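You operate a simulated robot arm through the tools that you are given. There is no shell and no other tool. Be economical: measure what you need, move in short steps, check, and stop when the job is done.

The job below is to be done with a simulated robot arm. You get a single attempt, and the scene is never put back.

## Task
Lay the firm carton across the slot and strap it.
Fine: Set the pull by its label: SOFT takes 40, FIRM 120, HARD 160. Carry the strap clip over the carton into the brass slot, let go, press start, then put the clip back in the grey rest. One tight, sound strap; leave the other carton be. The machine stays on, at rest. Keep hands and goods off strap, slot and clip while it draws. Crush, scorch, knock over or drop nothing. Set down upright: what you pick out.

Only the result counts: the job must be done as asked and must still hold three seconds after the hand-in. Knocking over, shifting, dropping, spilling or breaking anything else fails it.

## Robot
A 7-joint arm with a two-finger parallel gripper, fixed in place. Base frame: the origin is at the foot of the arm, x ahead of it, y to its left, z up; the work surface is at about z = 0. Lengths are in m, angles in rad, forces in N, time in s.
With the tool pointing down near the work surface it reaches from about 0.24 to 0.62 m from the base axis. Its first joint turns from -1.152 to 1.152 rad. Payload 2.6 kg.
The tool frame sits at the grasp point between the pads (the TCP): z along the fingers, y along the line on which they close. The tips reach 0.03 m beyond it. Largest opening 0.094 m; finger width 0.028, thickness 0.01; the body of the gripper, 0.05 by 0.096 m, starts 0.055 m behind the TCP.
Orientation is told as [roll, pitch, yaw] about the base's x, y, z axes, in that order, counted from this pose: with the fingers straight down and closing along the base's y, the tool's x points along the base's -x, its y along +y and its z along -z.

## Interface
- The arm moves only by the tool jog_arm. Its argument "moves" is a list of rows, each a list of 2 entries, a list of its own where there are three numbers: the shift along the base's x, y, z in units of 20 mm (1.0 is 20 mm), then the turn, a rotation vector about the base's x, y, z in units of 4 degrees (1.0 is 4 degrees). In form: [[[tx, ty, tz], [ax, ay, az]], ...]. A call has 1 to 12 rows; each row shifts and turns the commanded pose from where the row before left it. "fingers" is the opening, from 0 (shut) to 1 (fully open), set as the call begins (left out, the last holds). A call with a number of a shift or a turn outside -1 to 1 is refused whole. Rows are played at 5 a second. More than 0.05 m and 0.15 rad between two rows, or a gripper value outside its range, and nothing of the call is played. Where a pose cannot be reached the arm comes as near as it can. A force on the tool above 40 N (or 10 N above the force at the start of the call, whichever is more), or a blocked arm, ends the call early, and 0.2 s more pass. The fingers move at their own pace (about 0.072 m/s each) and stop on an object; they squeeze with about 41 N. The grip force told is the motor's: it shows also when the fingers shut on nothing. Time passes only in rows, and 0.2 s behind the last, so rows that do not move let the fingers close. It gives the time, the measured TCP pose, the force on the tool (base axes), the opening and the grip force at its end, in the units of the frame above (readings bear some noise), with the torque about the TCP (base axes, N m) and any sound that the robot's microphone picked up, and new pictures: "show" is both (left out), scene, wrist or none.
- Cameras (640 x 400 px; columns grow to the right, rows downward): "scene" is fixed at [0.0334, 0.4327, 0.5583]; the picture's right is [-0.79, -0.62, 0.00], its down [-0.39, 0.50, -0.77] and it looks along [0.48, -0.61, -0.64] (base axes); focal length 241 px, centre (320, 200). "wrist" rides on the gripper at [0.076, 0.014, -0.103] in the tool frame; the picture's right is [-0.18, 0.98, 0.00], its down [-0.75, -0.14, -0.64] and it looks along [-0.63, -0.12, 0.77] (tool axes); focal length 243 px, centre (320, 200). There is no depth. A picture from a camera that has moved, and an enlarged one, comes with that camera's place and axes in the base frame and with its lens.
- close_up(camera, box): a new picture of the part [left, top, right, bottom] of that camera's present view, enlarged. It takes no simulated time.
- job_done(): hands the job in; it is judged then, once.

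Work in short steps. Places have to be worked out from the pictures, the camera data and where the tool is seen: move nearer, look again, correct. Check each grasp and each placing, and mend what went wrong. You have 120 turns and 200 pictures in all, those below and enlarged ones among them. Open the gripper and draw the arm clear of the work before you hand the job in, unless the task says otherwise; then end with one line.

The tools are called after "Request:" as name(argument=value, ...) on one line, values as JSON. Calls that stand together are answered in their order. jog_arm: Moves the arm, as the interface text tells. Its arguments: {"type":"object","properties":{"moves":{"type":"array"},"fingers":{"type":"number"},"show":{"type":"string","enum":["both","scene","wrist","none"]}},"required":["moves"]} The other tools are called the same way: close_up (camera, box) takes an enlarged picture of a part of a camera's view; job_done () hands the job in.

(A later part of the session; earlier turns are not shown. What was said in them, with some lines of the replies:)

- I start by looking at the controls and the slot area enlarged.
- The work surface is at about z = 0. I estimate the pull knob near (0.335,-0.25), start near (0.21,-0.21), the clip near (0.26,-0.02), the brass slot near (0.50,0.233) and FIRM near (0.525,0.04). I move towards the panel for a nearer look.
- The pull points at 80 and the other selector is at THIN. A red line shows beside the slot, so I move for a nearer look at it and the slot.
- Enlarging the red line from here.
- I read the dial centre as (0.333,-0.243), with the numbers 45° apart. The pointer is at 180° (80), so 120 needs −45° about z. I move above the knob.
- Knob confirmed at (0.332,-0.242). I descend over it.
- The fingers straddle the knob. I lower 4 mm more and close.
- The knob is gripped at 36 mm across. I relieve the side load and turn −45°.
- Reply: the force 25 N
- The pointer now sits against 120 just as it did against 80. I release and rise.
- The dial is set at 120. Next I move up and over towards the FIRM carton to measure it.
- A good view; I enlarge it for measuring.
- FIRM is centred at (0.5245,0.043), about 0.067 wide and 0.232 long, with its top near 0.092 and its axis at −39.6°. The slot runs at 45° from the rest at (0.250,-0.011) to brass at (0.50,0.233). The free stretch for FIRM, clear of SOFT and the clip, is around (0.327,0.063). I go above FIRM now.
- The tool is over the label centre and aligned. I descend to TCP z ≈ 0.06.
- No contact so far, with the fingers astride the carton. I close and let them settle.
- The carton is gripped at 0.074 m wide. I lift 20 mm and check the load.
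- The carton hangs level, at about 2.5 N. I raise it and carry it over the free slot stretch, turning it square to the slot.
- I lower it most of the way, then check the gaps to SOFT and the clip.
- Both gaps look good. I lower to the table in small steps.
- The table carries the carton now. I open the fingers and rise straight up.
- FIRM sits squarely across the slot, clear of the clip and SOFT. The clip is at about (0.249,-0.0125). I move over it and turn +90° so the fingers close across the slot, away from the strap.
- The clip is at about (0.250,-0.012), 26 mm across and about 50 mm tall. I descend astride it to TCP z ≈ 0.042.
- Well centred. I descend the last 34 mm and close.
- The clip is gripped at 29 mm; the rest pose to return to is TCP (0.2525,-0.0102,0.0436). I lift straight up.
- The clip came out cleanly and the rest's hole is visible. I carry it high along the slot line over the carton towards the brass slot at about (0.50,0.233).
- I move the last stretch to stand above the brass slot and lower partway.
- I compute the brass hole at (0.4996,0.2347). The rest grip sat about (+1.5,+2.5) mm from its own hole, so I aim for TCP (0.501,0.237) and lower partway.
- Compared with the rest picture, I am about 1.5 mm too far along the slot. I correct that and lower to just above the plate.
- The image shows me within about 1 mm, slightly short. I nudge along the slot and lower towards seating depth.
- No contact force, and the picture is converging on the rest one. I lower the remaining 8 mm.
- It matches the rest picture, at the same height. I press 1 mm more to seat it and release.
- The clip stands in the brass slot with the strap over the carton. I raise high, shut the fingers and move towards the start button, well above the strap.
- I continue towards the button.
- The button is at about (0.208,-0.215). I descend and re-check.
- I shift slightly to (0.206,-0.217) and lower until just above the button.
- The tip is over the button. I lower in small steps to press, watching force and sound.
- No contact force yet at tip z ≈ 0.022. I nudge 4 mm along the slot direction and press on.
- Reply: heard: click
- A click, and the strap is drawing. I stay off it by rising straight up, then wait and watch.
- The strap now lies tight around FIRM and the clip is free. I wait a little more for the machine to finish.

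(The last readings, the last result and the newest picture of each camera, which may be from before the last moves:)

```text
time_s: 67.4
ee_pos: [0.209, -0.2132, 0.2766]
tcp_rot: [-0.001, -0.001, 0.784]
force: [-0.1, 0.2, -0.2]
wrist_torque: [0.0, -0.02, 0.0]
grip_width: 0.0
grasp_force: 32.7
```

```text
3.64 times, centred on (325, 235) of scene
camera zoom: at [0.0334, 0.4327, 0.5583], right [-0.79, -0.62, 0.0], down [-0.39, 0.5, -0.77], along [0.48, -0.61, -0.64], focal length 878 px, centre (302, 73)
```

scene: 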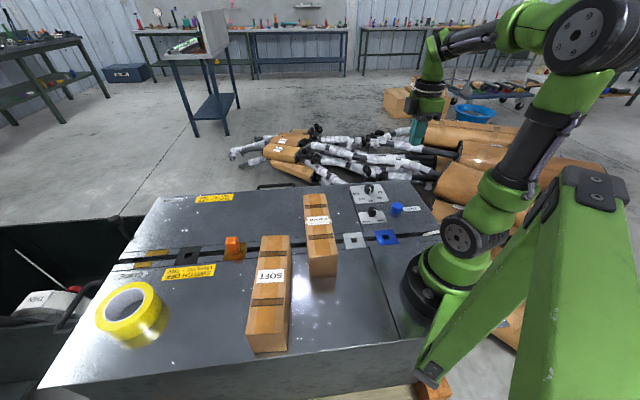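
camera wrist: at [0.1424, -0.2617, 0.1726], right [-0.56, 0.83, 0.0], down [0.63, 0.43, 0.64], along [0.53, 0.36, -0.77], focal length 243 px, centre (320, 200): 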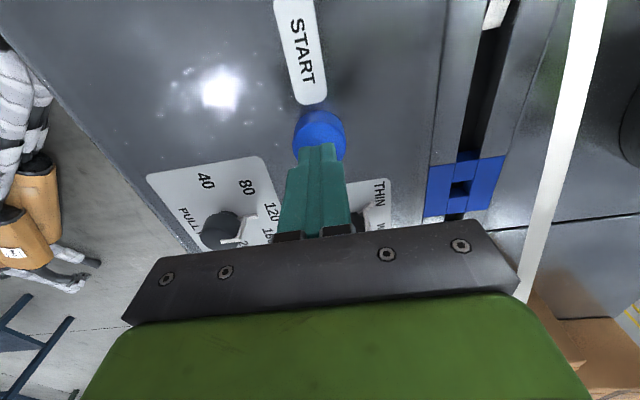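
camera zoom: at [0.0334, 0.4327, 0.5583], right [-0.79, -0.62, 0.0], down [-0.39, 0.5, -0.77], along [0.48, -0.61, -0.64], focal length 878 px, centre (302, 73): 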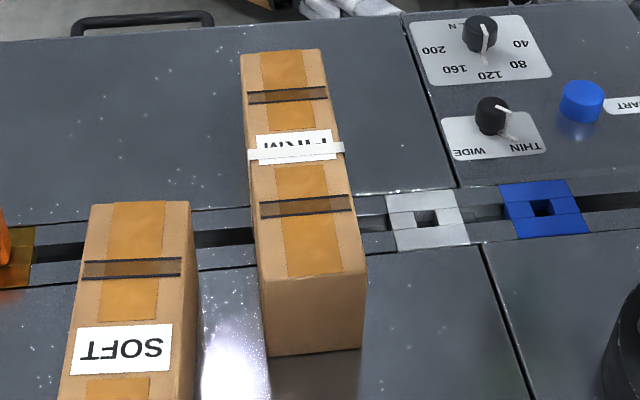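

The strap sits tight around the carton. Now I return to the brass slot for the clip, travelling high with the fingers opened.

Request:
jog_arm(moves=[[[0.65, 1, 0], [0, 0, 0]], [[0.65, 1, 0], [0, 0, 0]], [[0.65, 1, 0], [0, 0, 0]], [[0.65, 1, 0], [0, 0, 0]], [[0.65, 1, 0], [0, 0, 0]], [[0.65, 1, 0], [0, 0, 0]], [[0.65, 1, 0], [0, 0, 0]], [[0.65, 1, 0], [0, 0, 0]], [[0.65, 1, 0], [0, 0, 0]], [[0.65, 1, 0], [0, 0, 0]], [[0.65, 1, 0], [0, 0, 0]], [[0.65, 1, 0], [0, 0, 0]]], fingers=0.6, show="none")

Request:
jog_arm(moves=[[[0.65, 1, 0], [0, 0, 0]], [[0.65, 1, 0], [0, 0, 0]], [[0.65, 1, 0], [0, 0, 0]], [[0.65, 1, 0], [0, 0, 0]], [[0.65, 1, 0], [0, 0, 0]], [[0.65, 1, 0], [0, 0, 0]], [[0.65, 1, 0], [0, 0, 0]], [[0.65, 1, 0], [0, 0, 0]], [[0.65, 1, 0], [0, 0, 0]], [[0.65, 1, 0], [0, 0, 0]], [[0.3, 0.48, -1], [0, 0, 0]], [[0, 0, -1], [0, 0, 0]]])

Request:
close_up(camera="wrist", box=[270, 0, 370, 130])

```text
time_s: 70.0
ee_pos: [0.3652, 0.0255, 0.2749]
tcp_rot: [-0.001, -0.002, 0.786]
force: [-0.5, 0.5, -0.2]
wrist_torque: [-0.01, 0.03, 0.01]
grip_width: 0.0565
grasp_force: 0.1
```

```text
time_s: 72.6
ee_pos: [0.5013, 0.236, 0.237]
tcp_rot: [0.0, 0.0, 0.786]
force: [-0.5, 0.7, -0.1]
wrist_torque: [-0.04, 0.03, -0.01]
grip_width: 0.0563
grasp_force: 0.1
camera wrist: at [0.4374, 0.1902, 0.339], right [-0.56, 0.83, 0.0], down [0.63, 0.43, 0.64], along [0.53, 0.36, -0.77], focal length 243 px, centre (320, 200)
```

scene: 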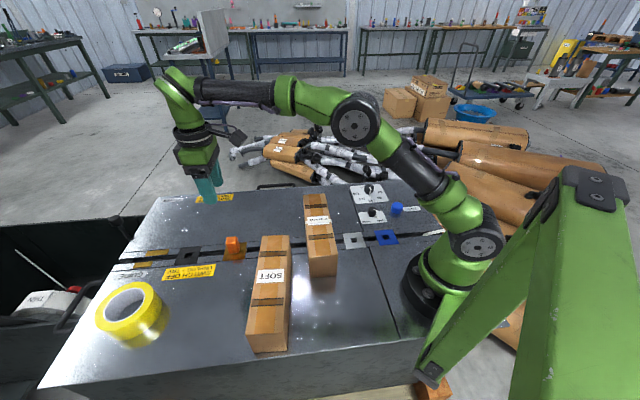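
wrist: 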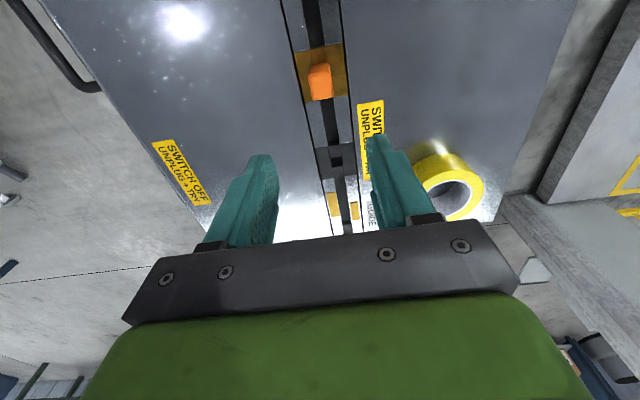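

```text
3.08 times, centred on (320, 65) of wrist
camera zoom: at [0.4374, 0.1902, 0.339], right [-0.56, 0.83, 0.0], down [0.63, 0.43, 0.64], along [0.53, 0.36, -0.77], focal length 746 px, centre (320, 615)
```

zoom: 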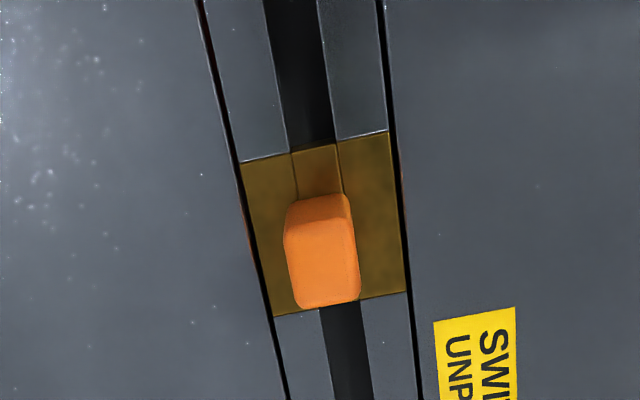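

The clip stands as I left it. I descend over it and grip.

Request:
jog_arm(moves=[[[-0.03, 0.01, -1], [0, 0, 0]], [[0, 0, -1], [0, 0, 0]], [[0, 0, -1], [0, 0, 0]], [[0, 0, -1], [0, 0, 0]], [[0, 0, -1], [0, 0, 0]], [[0, 0, -1], [0, 0, 0]], [[0, 0, -1], [0, 0, 0]], [[0, 0, -1], [0, 0, 0]], [[0, 0, -1], [0, 0, 0]], [[0, 0, -0.6], [0, 0, 0]]], show="wrist")

Request:
jog_arm(moves=[[[0, 0, 0], [0, 0, 0]], [[0, 0, 0], [0, 0, 0]], [[0, 0, 0], [0, 0, 0]]], fingers=0.05, show="none")

Request:
close_up(camera="wrist", box=[220, 60, 420, 240])

```text
time_s: 74.8
ee_pos: [0.5009, 0.2351, 0.0449]
tcp_rot: [-0.001, 0.002, 0.785]
force: [0.8, 0.1, 0.3]
wrist_torque: [-0.05, 0.0, -0.01]
grip_width: 0.0564
grasp_force: 0.1
camera wrist: at [0.4374, 0.1906, 0.1463], right [-0.56, 0.83, 0.0], down [0.63, 0.43, 0.64], along [0.53, 0.36, -0.77], focal length 243 px, centre (320, 200)
```

wrist: 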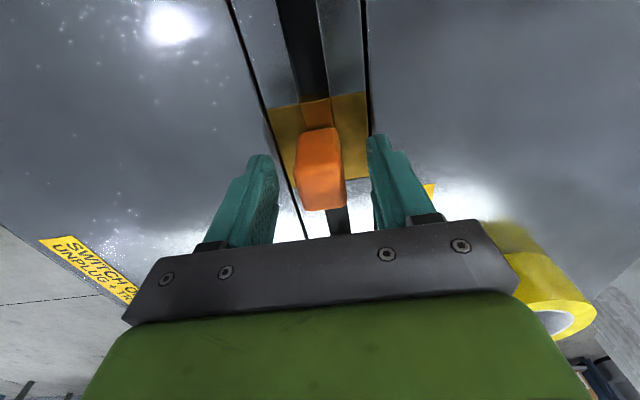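

```text
time_s: 75.6
ee_pos: [0.5002, 0.2356, 0.0442]
tcp_rot: [0.001, -0.001, 0.786]
force: [-0.8, -0.2, -0.1]
wrist_torque: [0.0, -0.01, -0.01]
grip_width: 0.0292
grasp_force: 41.1
```

```text
2.22 times, centred on (320, 150) of wrist
camera zoom: at [0.4374, 0.1907, 0.1465], right [-0.56, 0.83, 0.0], down [0.63, 0.43, 0.64], along [0.53, 0.36, -0.77], focal length 539 px, centre (320, 311)
```

zoom: 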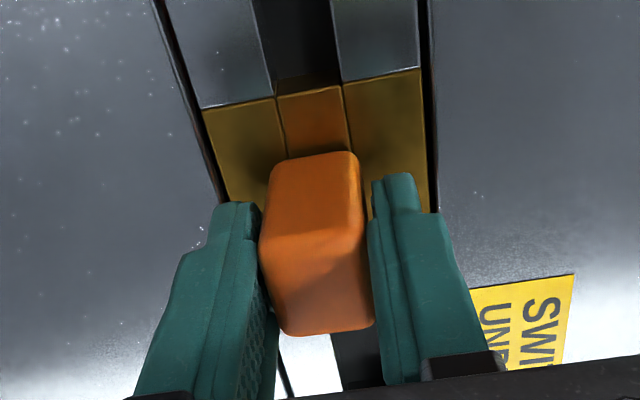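

Gripped. I lift and carry the clip back by the exact reverse of the commanded path to the rest.

Request:
jog_arm(moves=[[[0, 0, 0.6], [0, 0, 0]], [[0, 0, 0.9], [0, 0, 0]], [[0, 0, 1], [0, 0, 0]], [[0, 0, 1], [0, 0, 0]], [[0, 0, 1], [0, 0, 0]], [[0, 0, 1], [0, 0, 0]], [[0, 0, 1], [0, 0, 0]], [[0, 0, 1], [0, 0, 0]], [[0, 0, 0.5], [0, 0, 0]]], show="scene")

Request:
jog_arm(moves=[[[-1, -1, 0], [0, 0, 0]], [[-1, -1, 0], [0, 0, 0]], [[-1, -1, 0], [0, 0, 0]], [[-1, -1, 0], [0, 0, 0]], [[-1, -1, 0], [0, 0, 0]], [[-1, -1, 0], [0, 0, 0]], [[-1, -1, 0], [0, 0, 0]], [[-1, -1, 0], [0, 0, 0]], [[-1, -1, 0], [0, 0, 0]], [[-1, -1, 0], [0, 0, 0]], [[-1, -1, 0], [0, 0, 0]], [[-1, -1, 0], [0, 0, 0]]], show="scene")

Request:
jog_arm(moves=[[[-0.435, -0.405, -1], [0, 0, 0]], [[0, 0, -1], [0, 0, 0]], [[0, 0, -1], [0, 0, 0]], [[0, 0, -1], [0, 0, 0]], [[0, 0, -1], [0, 0, 0]], [[0, 0, -0.7], [0, 0, 0]], [[0, 0, 0], [0, 0, 0]]], show="wrist")

Request:
close_up(camera="wrist", box=[220, 60, 420, 240])

```text
time_s: 77.6
ee_pos: [0.5022, 0.2354, 0.2058]
tcp_rot: [0.0, 0.0, 0.786]
force: [0.4, -0.9, 0.1]
wrist_torque: [0.03, 0.02, 0.02]
grip_width: 0.0293
grasp_force: 41.2
```

scene: 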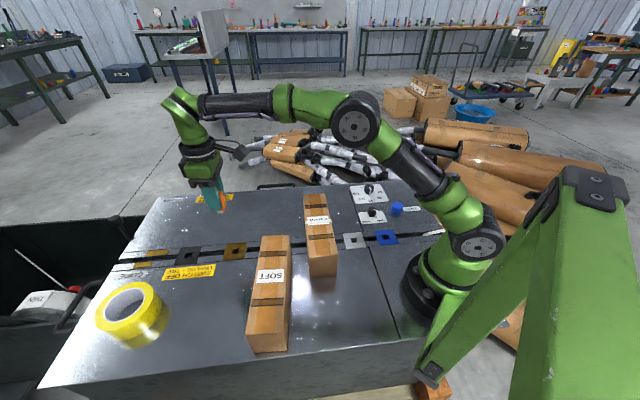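

```text
time_s: 80.2
ee_pos: [0.2587, -0.0029, 0.2042]
tcp_rot: [0.0, 0.001, 0.785]
force: [-0.1, 0.7, -0.5]
wrist_torque: [0.01, 0.02, -0.03]
grip_width: 0.0291
grasp_force: 40.9
```

scene: 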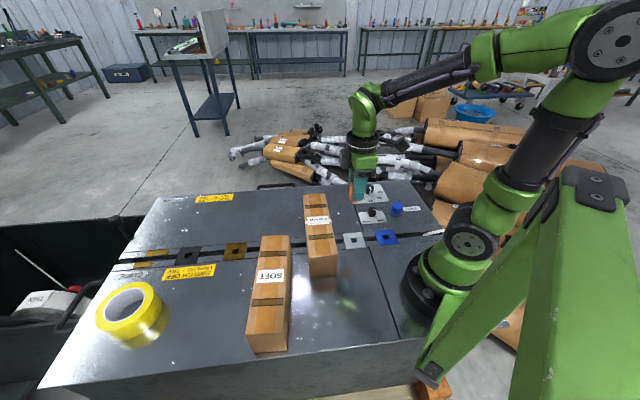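

```text
time_s: 81.8
ee_pos: [0.2523, -0.0124, 0.0915]
tcp_rot: [0.0, -0.002, 0.786]
force: [-0.6, 0.1, 0.1]
wrist_torque: [-0.01, -0.03, -0.02]
grip_width: 0.0291
grasp_force: 40.5
camera wrist: at [0.1886, -0.0575, 0.193], right [-0.56, 0.83, 0.0], down [0.63, 0.43, 0.64], along [0.53, 0.36, -0.77], focal length 243 px, centre (320, 200)
```

wrist: 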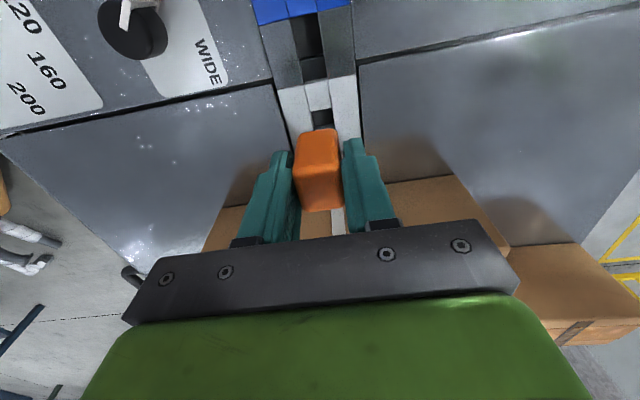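

```text
2.22 times, centred on (320, 150) of wrist
camera zoom: at [0.1886, -0.0575, 0.193], right [-0.56, 0.83, 0.0], down [0.63, 0.43, 0.64], along [0.53, 0.36, -0.77], focal length 539 px, centre (320, 311)
```

zoom: 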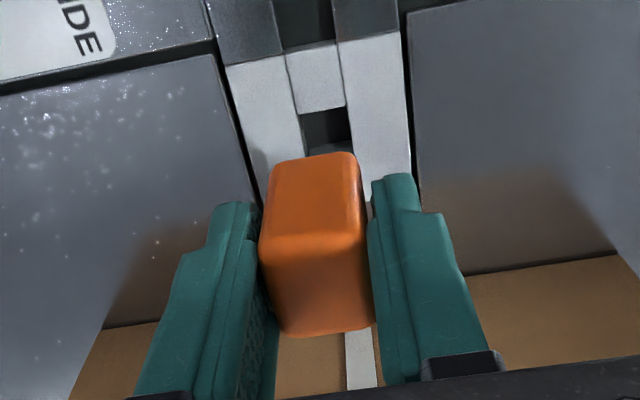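

Aligned with the rest as it was for the brass. I lower the remaining 46 mm in steps.

Request:
jog_arm(moves=[[[0, 0, -0.7], [0, 0, 0]], [[0, 0, -0.7], [0, 0, 0]], [[0, 0, -0.3], [0, 0, 0]], [[0, 0, -0.3], [0, 0, 0]], [[0, 0, -0.3], [0, 0, 0]], [[0, 0, 0], [0, 0, 0]]])

Request:
close_up(camera="wrist", box=[220, 60, 420, 240])

```text
time_s: 83.2
ee_pos: [0.2516, -0.0127, 0.0447]
tcp_rot: [-0.001, 0.0, 0.786]
force: [0.3, 1.2, 0.3]
wrist_torque: [0.0, -0.01, 0.01]
grip_width: 0.0294
grasp_force: 40.9
camera wrist: at [0.1881, -0.057, 0.1468], right [-0.56, 0.83, 0.0], down [0.63, 0.43, 0.64], along [0.53, 0.36, -0.77], focal length 243 px, centre (320, 200)
```

scene: 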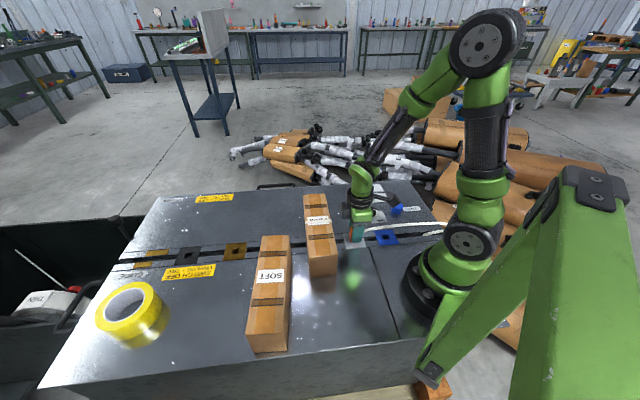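
wrist: 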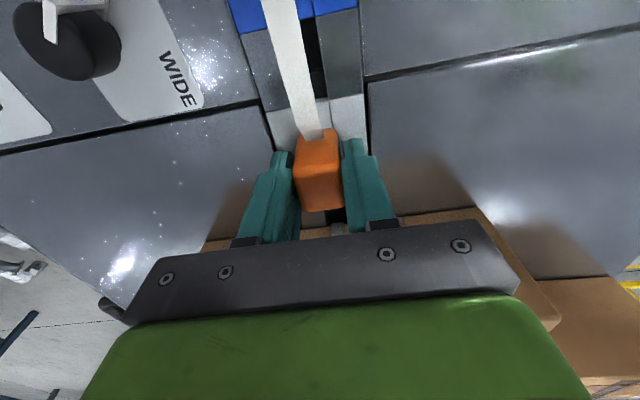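

```text
2.22 times, centred on (320, 150) of wrist
camera zoom: at [0.1881, -0.057, 0.1468], right [-0.56, 0.83, 0.0], down [0.63, 0.43, 0.64], along [0.53, 0.36, -0.77], focal length 539 px, centre (320, 311)
```

zoom: 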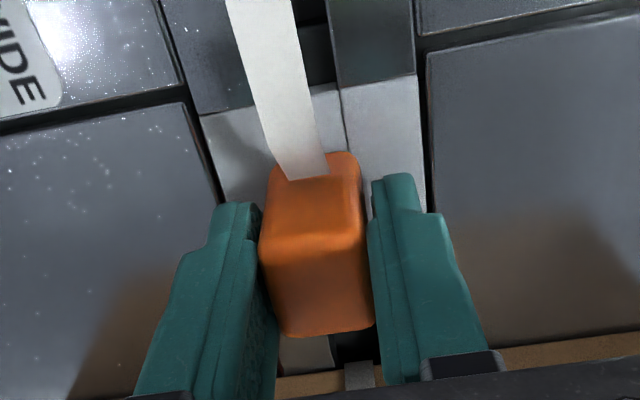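

The clip is back in the rest and has taken up fresh strap. I release and rise clear.

Request:
jog_arm(moves=[[[0, 0, -0.04], [0, 0, 0]], [[0, 0, 0], [0, 0, 0]]], show="none")

Request:
jog_arm(moves=[[[0, 0, 0], [0, 0, 0]], [[0, 0, 0], [0, 0, 0]], [[0, 0, 0], [0, 0, 0]]], fingers=0.6, show="none")

Request:
jog_arm(moves=[[[0, 0, 0.5], [0, 0, 0]], [[0, 0, 1], [0, 0, 0]], [[0, 0, 1], [0, 0, 0]], [[0, 0, 1], [0, 0, 0]], [[0, 0, 1], [0, 0, 0]], [[0, 0, 1], [0, 0, 0]], [[0, 0, 1], [0, 0, 0]], [[0, 0, 1], [0, 0, 0]], [[0, 0, 1], [0, 0, 0]], [[0, 0, 1], [0, 0, 0]], [[0, 0, 1], [0, 0, 0]], [[0, 0, 1], [0, 0, 0]]])

Request:
close_up(camera="scene", box=[280, 170, 450, 290])

Request:
close_up(camera="wrist", box=[180, 0, 480, 240])

```text
time_s: 83.8
ee_pos: [0.2514, -0.0121, 0.0439]
tcp_rot: [-0.002, 0.0, 0.786]
force: [-2.2, 0.3, 5.2]
wrist_torque: [0.0, -0.02, 0.01]
grip_width: 0.0294
grasp_force: 41.1
```

```text
time_s: 84.6
ee_pos: [0.252, -0.0126, 0.0444]
tcp_rot: [-0.001, 0.0, 0.785]
force: [-0.4, -0.2, -0.4]
wrist_torque: [0.0, 0.0, -0.01]
grip_width: 0.0566
grasp_force: 0.1
```

```text
time_s: 87.2
ee_pos: [0.251, -0.0136, 0.2733]
tcp_rot: [-0.001, 0.002, 0.786]
force: [-0.6, -0.6, 0.4]
wrist_torque: [0.01, 0.02, 0.01]
grip_width: 0.0564
grasp_force: 0.1
camera wrist: at [0.1885, -0.0577, 0.3752], right [-0.56, 0.83, 0.0], down [0.63, 0.43, 0.64], along [0.53, 0.36, -0.77], focal length 243 px, centre (320, 200)
```

scene: 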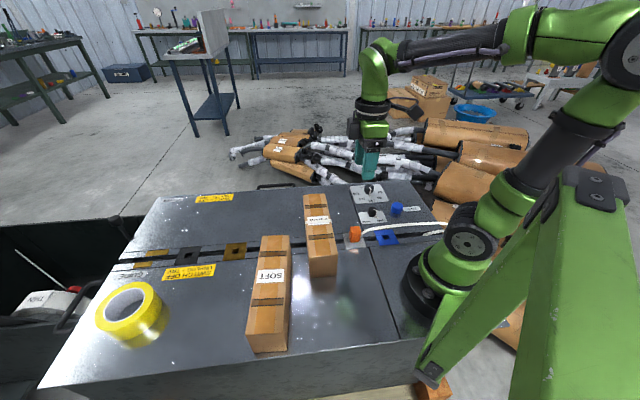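
wrist: 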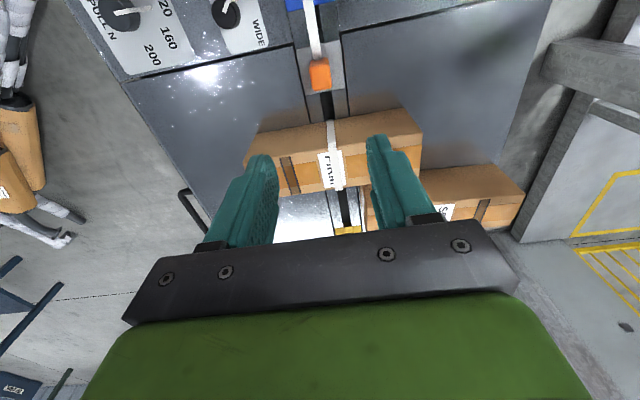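

```text
3.33 times, centred on (365, 230) of scene
camera zoom: at [0.0334, 0.4327, 0.5583], right [-0.79, -0.62, 0.0], down [-0.39, 0.5, -0.77], along [0.48, -0.61, -0.64], focal length 804 px, centre (170, 100)
```

zoom: 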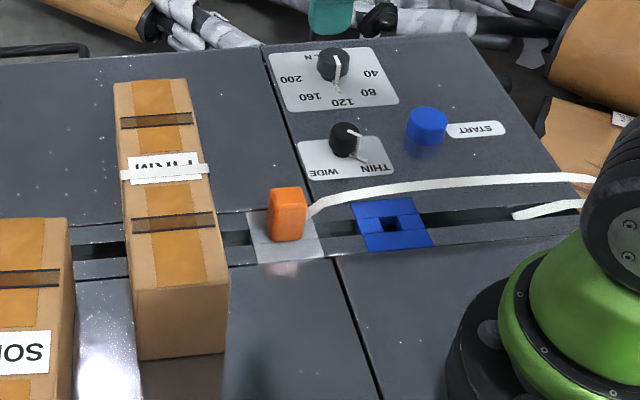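

```text
1.67 times, centred on (330, 120) of wrist
camera zoom: at [0.1885, -0.0577, 0.3752], right [-0.56, 0.83, 0.0], down [0.63, 0.43, 0.64], along [0.53, 0.36, -0.77], focal length 404 px, centre (303, 333)
```

zoom: 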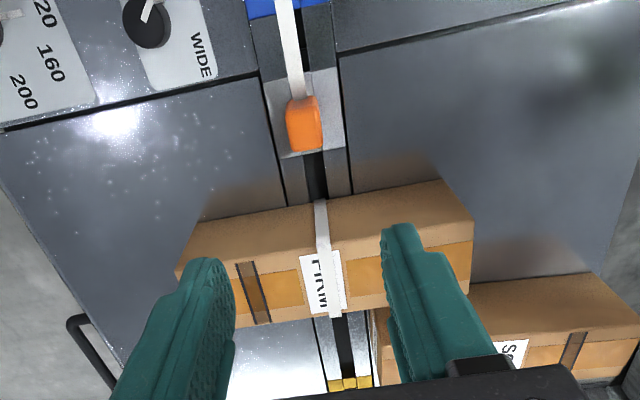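

All is in place: one tight strap on FIRM, clip in the grey rest, SOFT untouched, the dial at 120. I open the gripper fully and hand in.

Request:
jog_arm(moves=[[[0, 0, 1], [0, 0, 0]], [[0, 0, 1], [0, 0, 0]], [[0, 0, 0], [0, 0, 0]]], fingers=1, show="scene")

Request:
job_done()

```text
time_s: 88.0
ee_pos: [0.2517, -0.0124, 0.3133]
tcp_rot: [0.0, 0.001, 0.787]
force: [-0.6, -0.4, 0.5]
wrist_torque: [0.0, 0.02, -0.01]
grip_width: 0.094
grasp_force: 0.0
```

scene: 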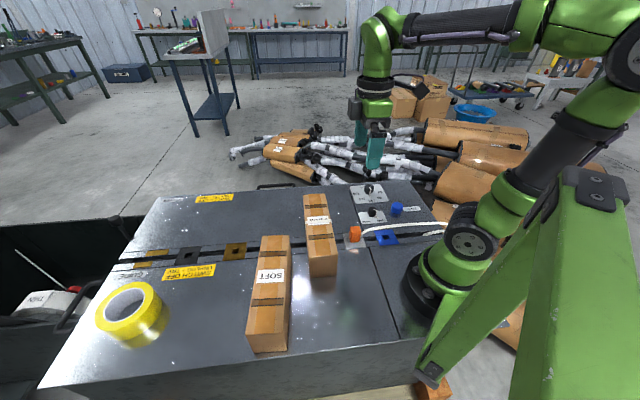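

```text
The job is handed in.
```

The FIRM carton lies across the slot with one strap drawn around it at pull 120, the clip is back in the grey rest, the SOFT carton was not touched, the machine was left on, and the job is handed in.
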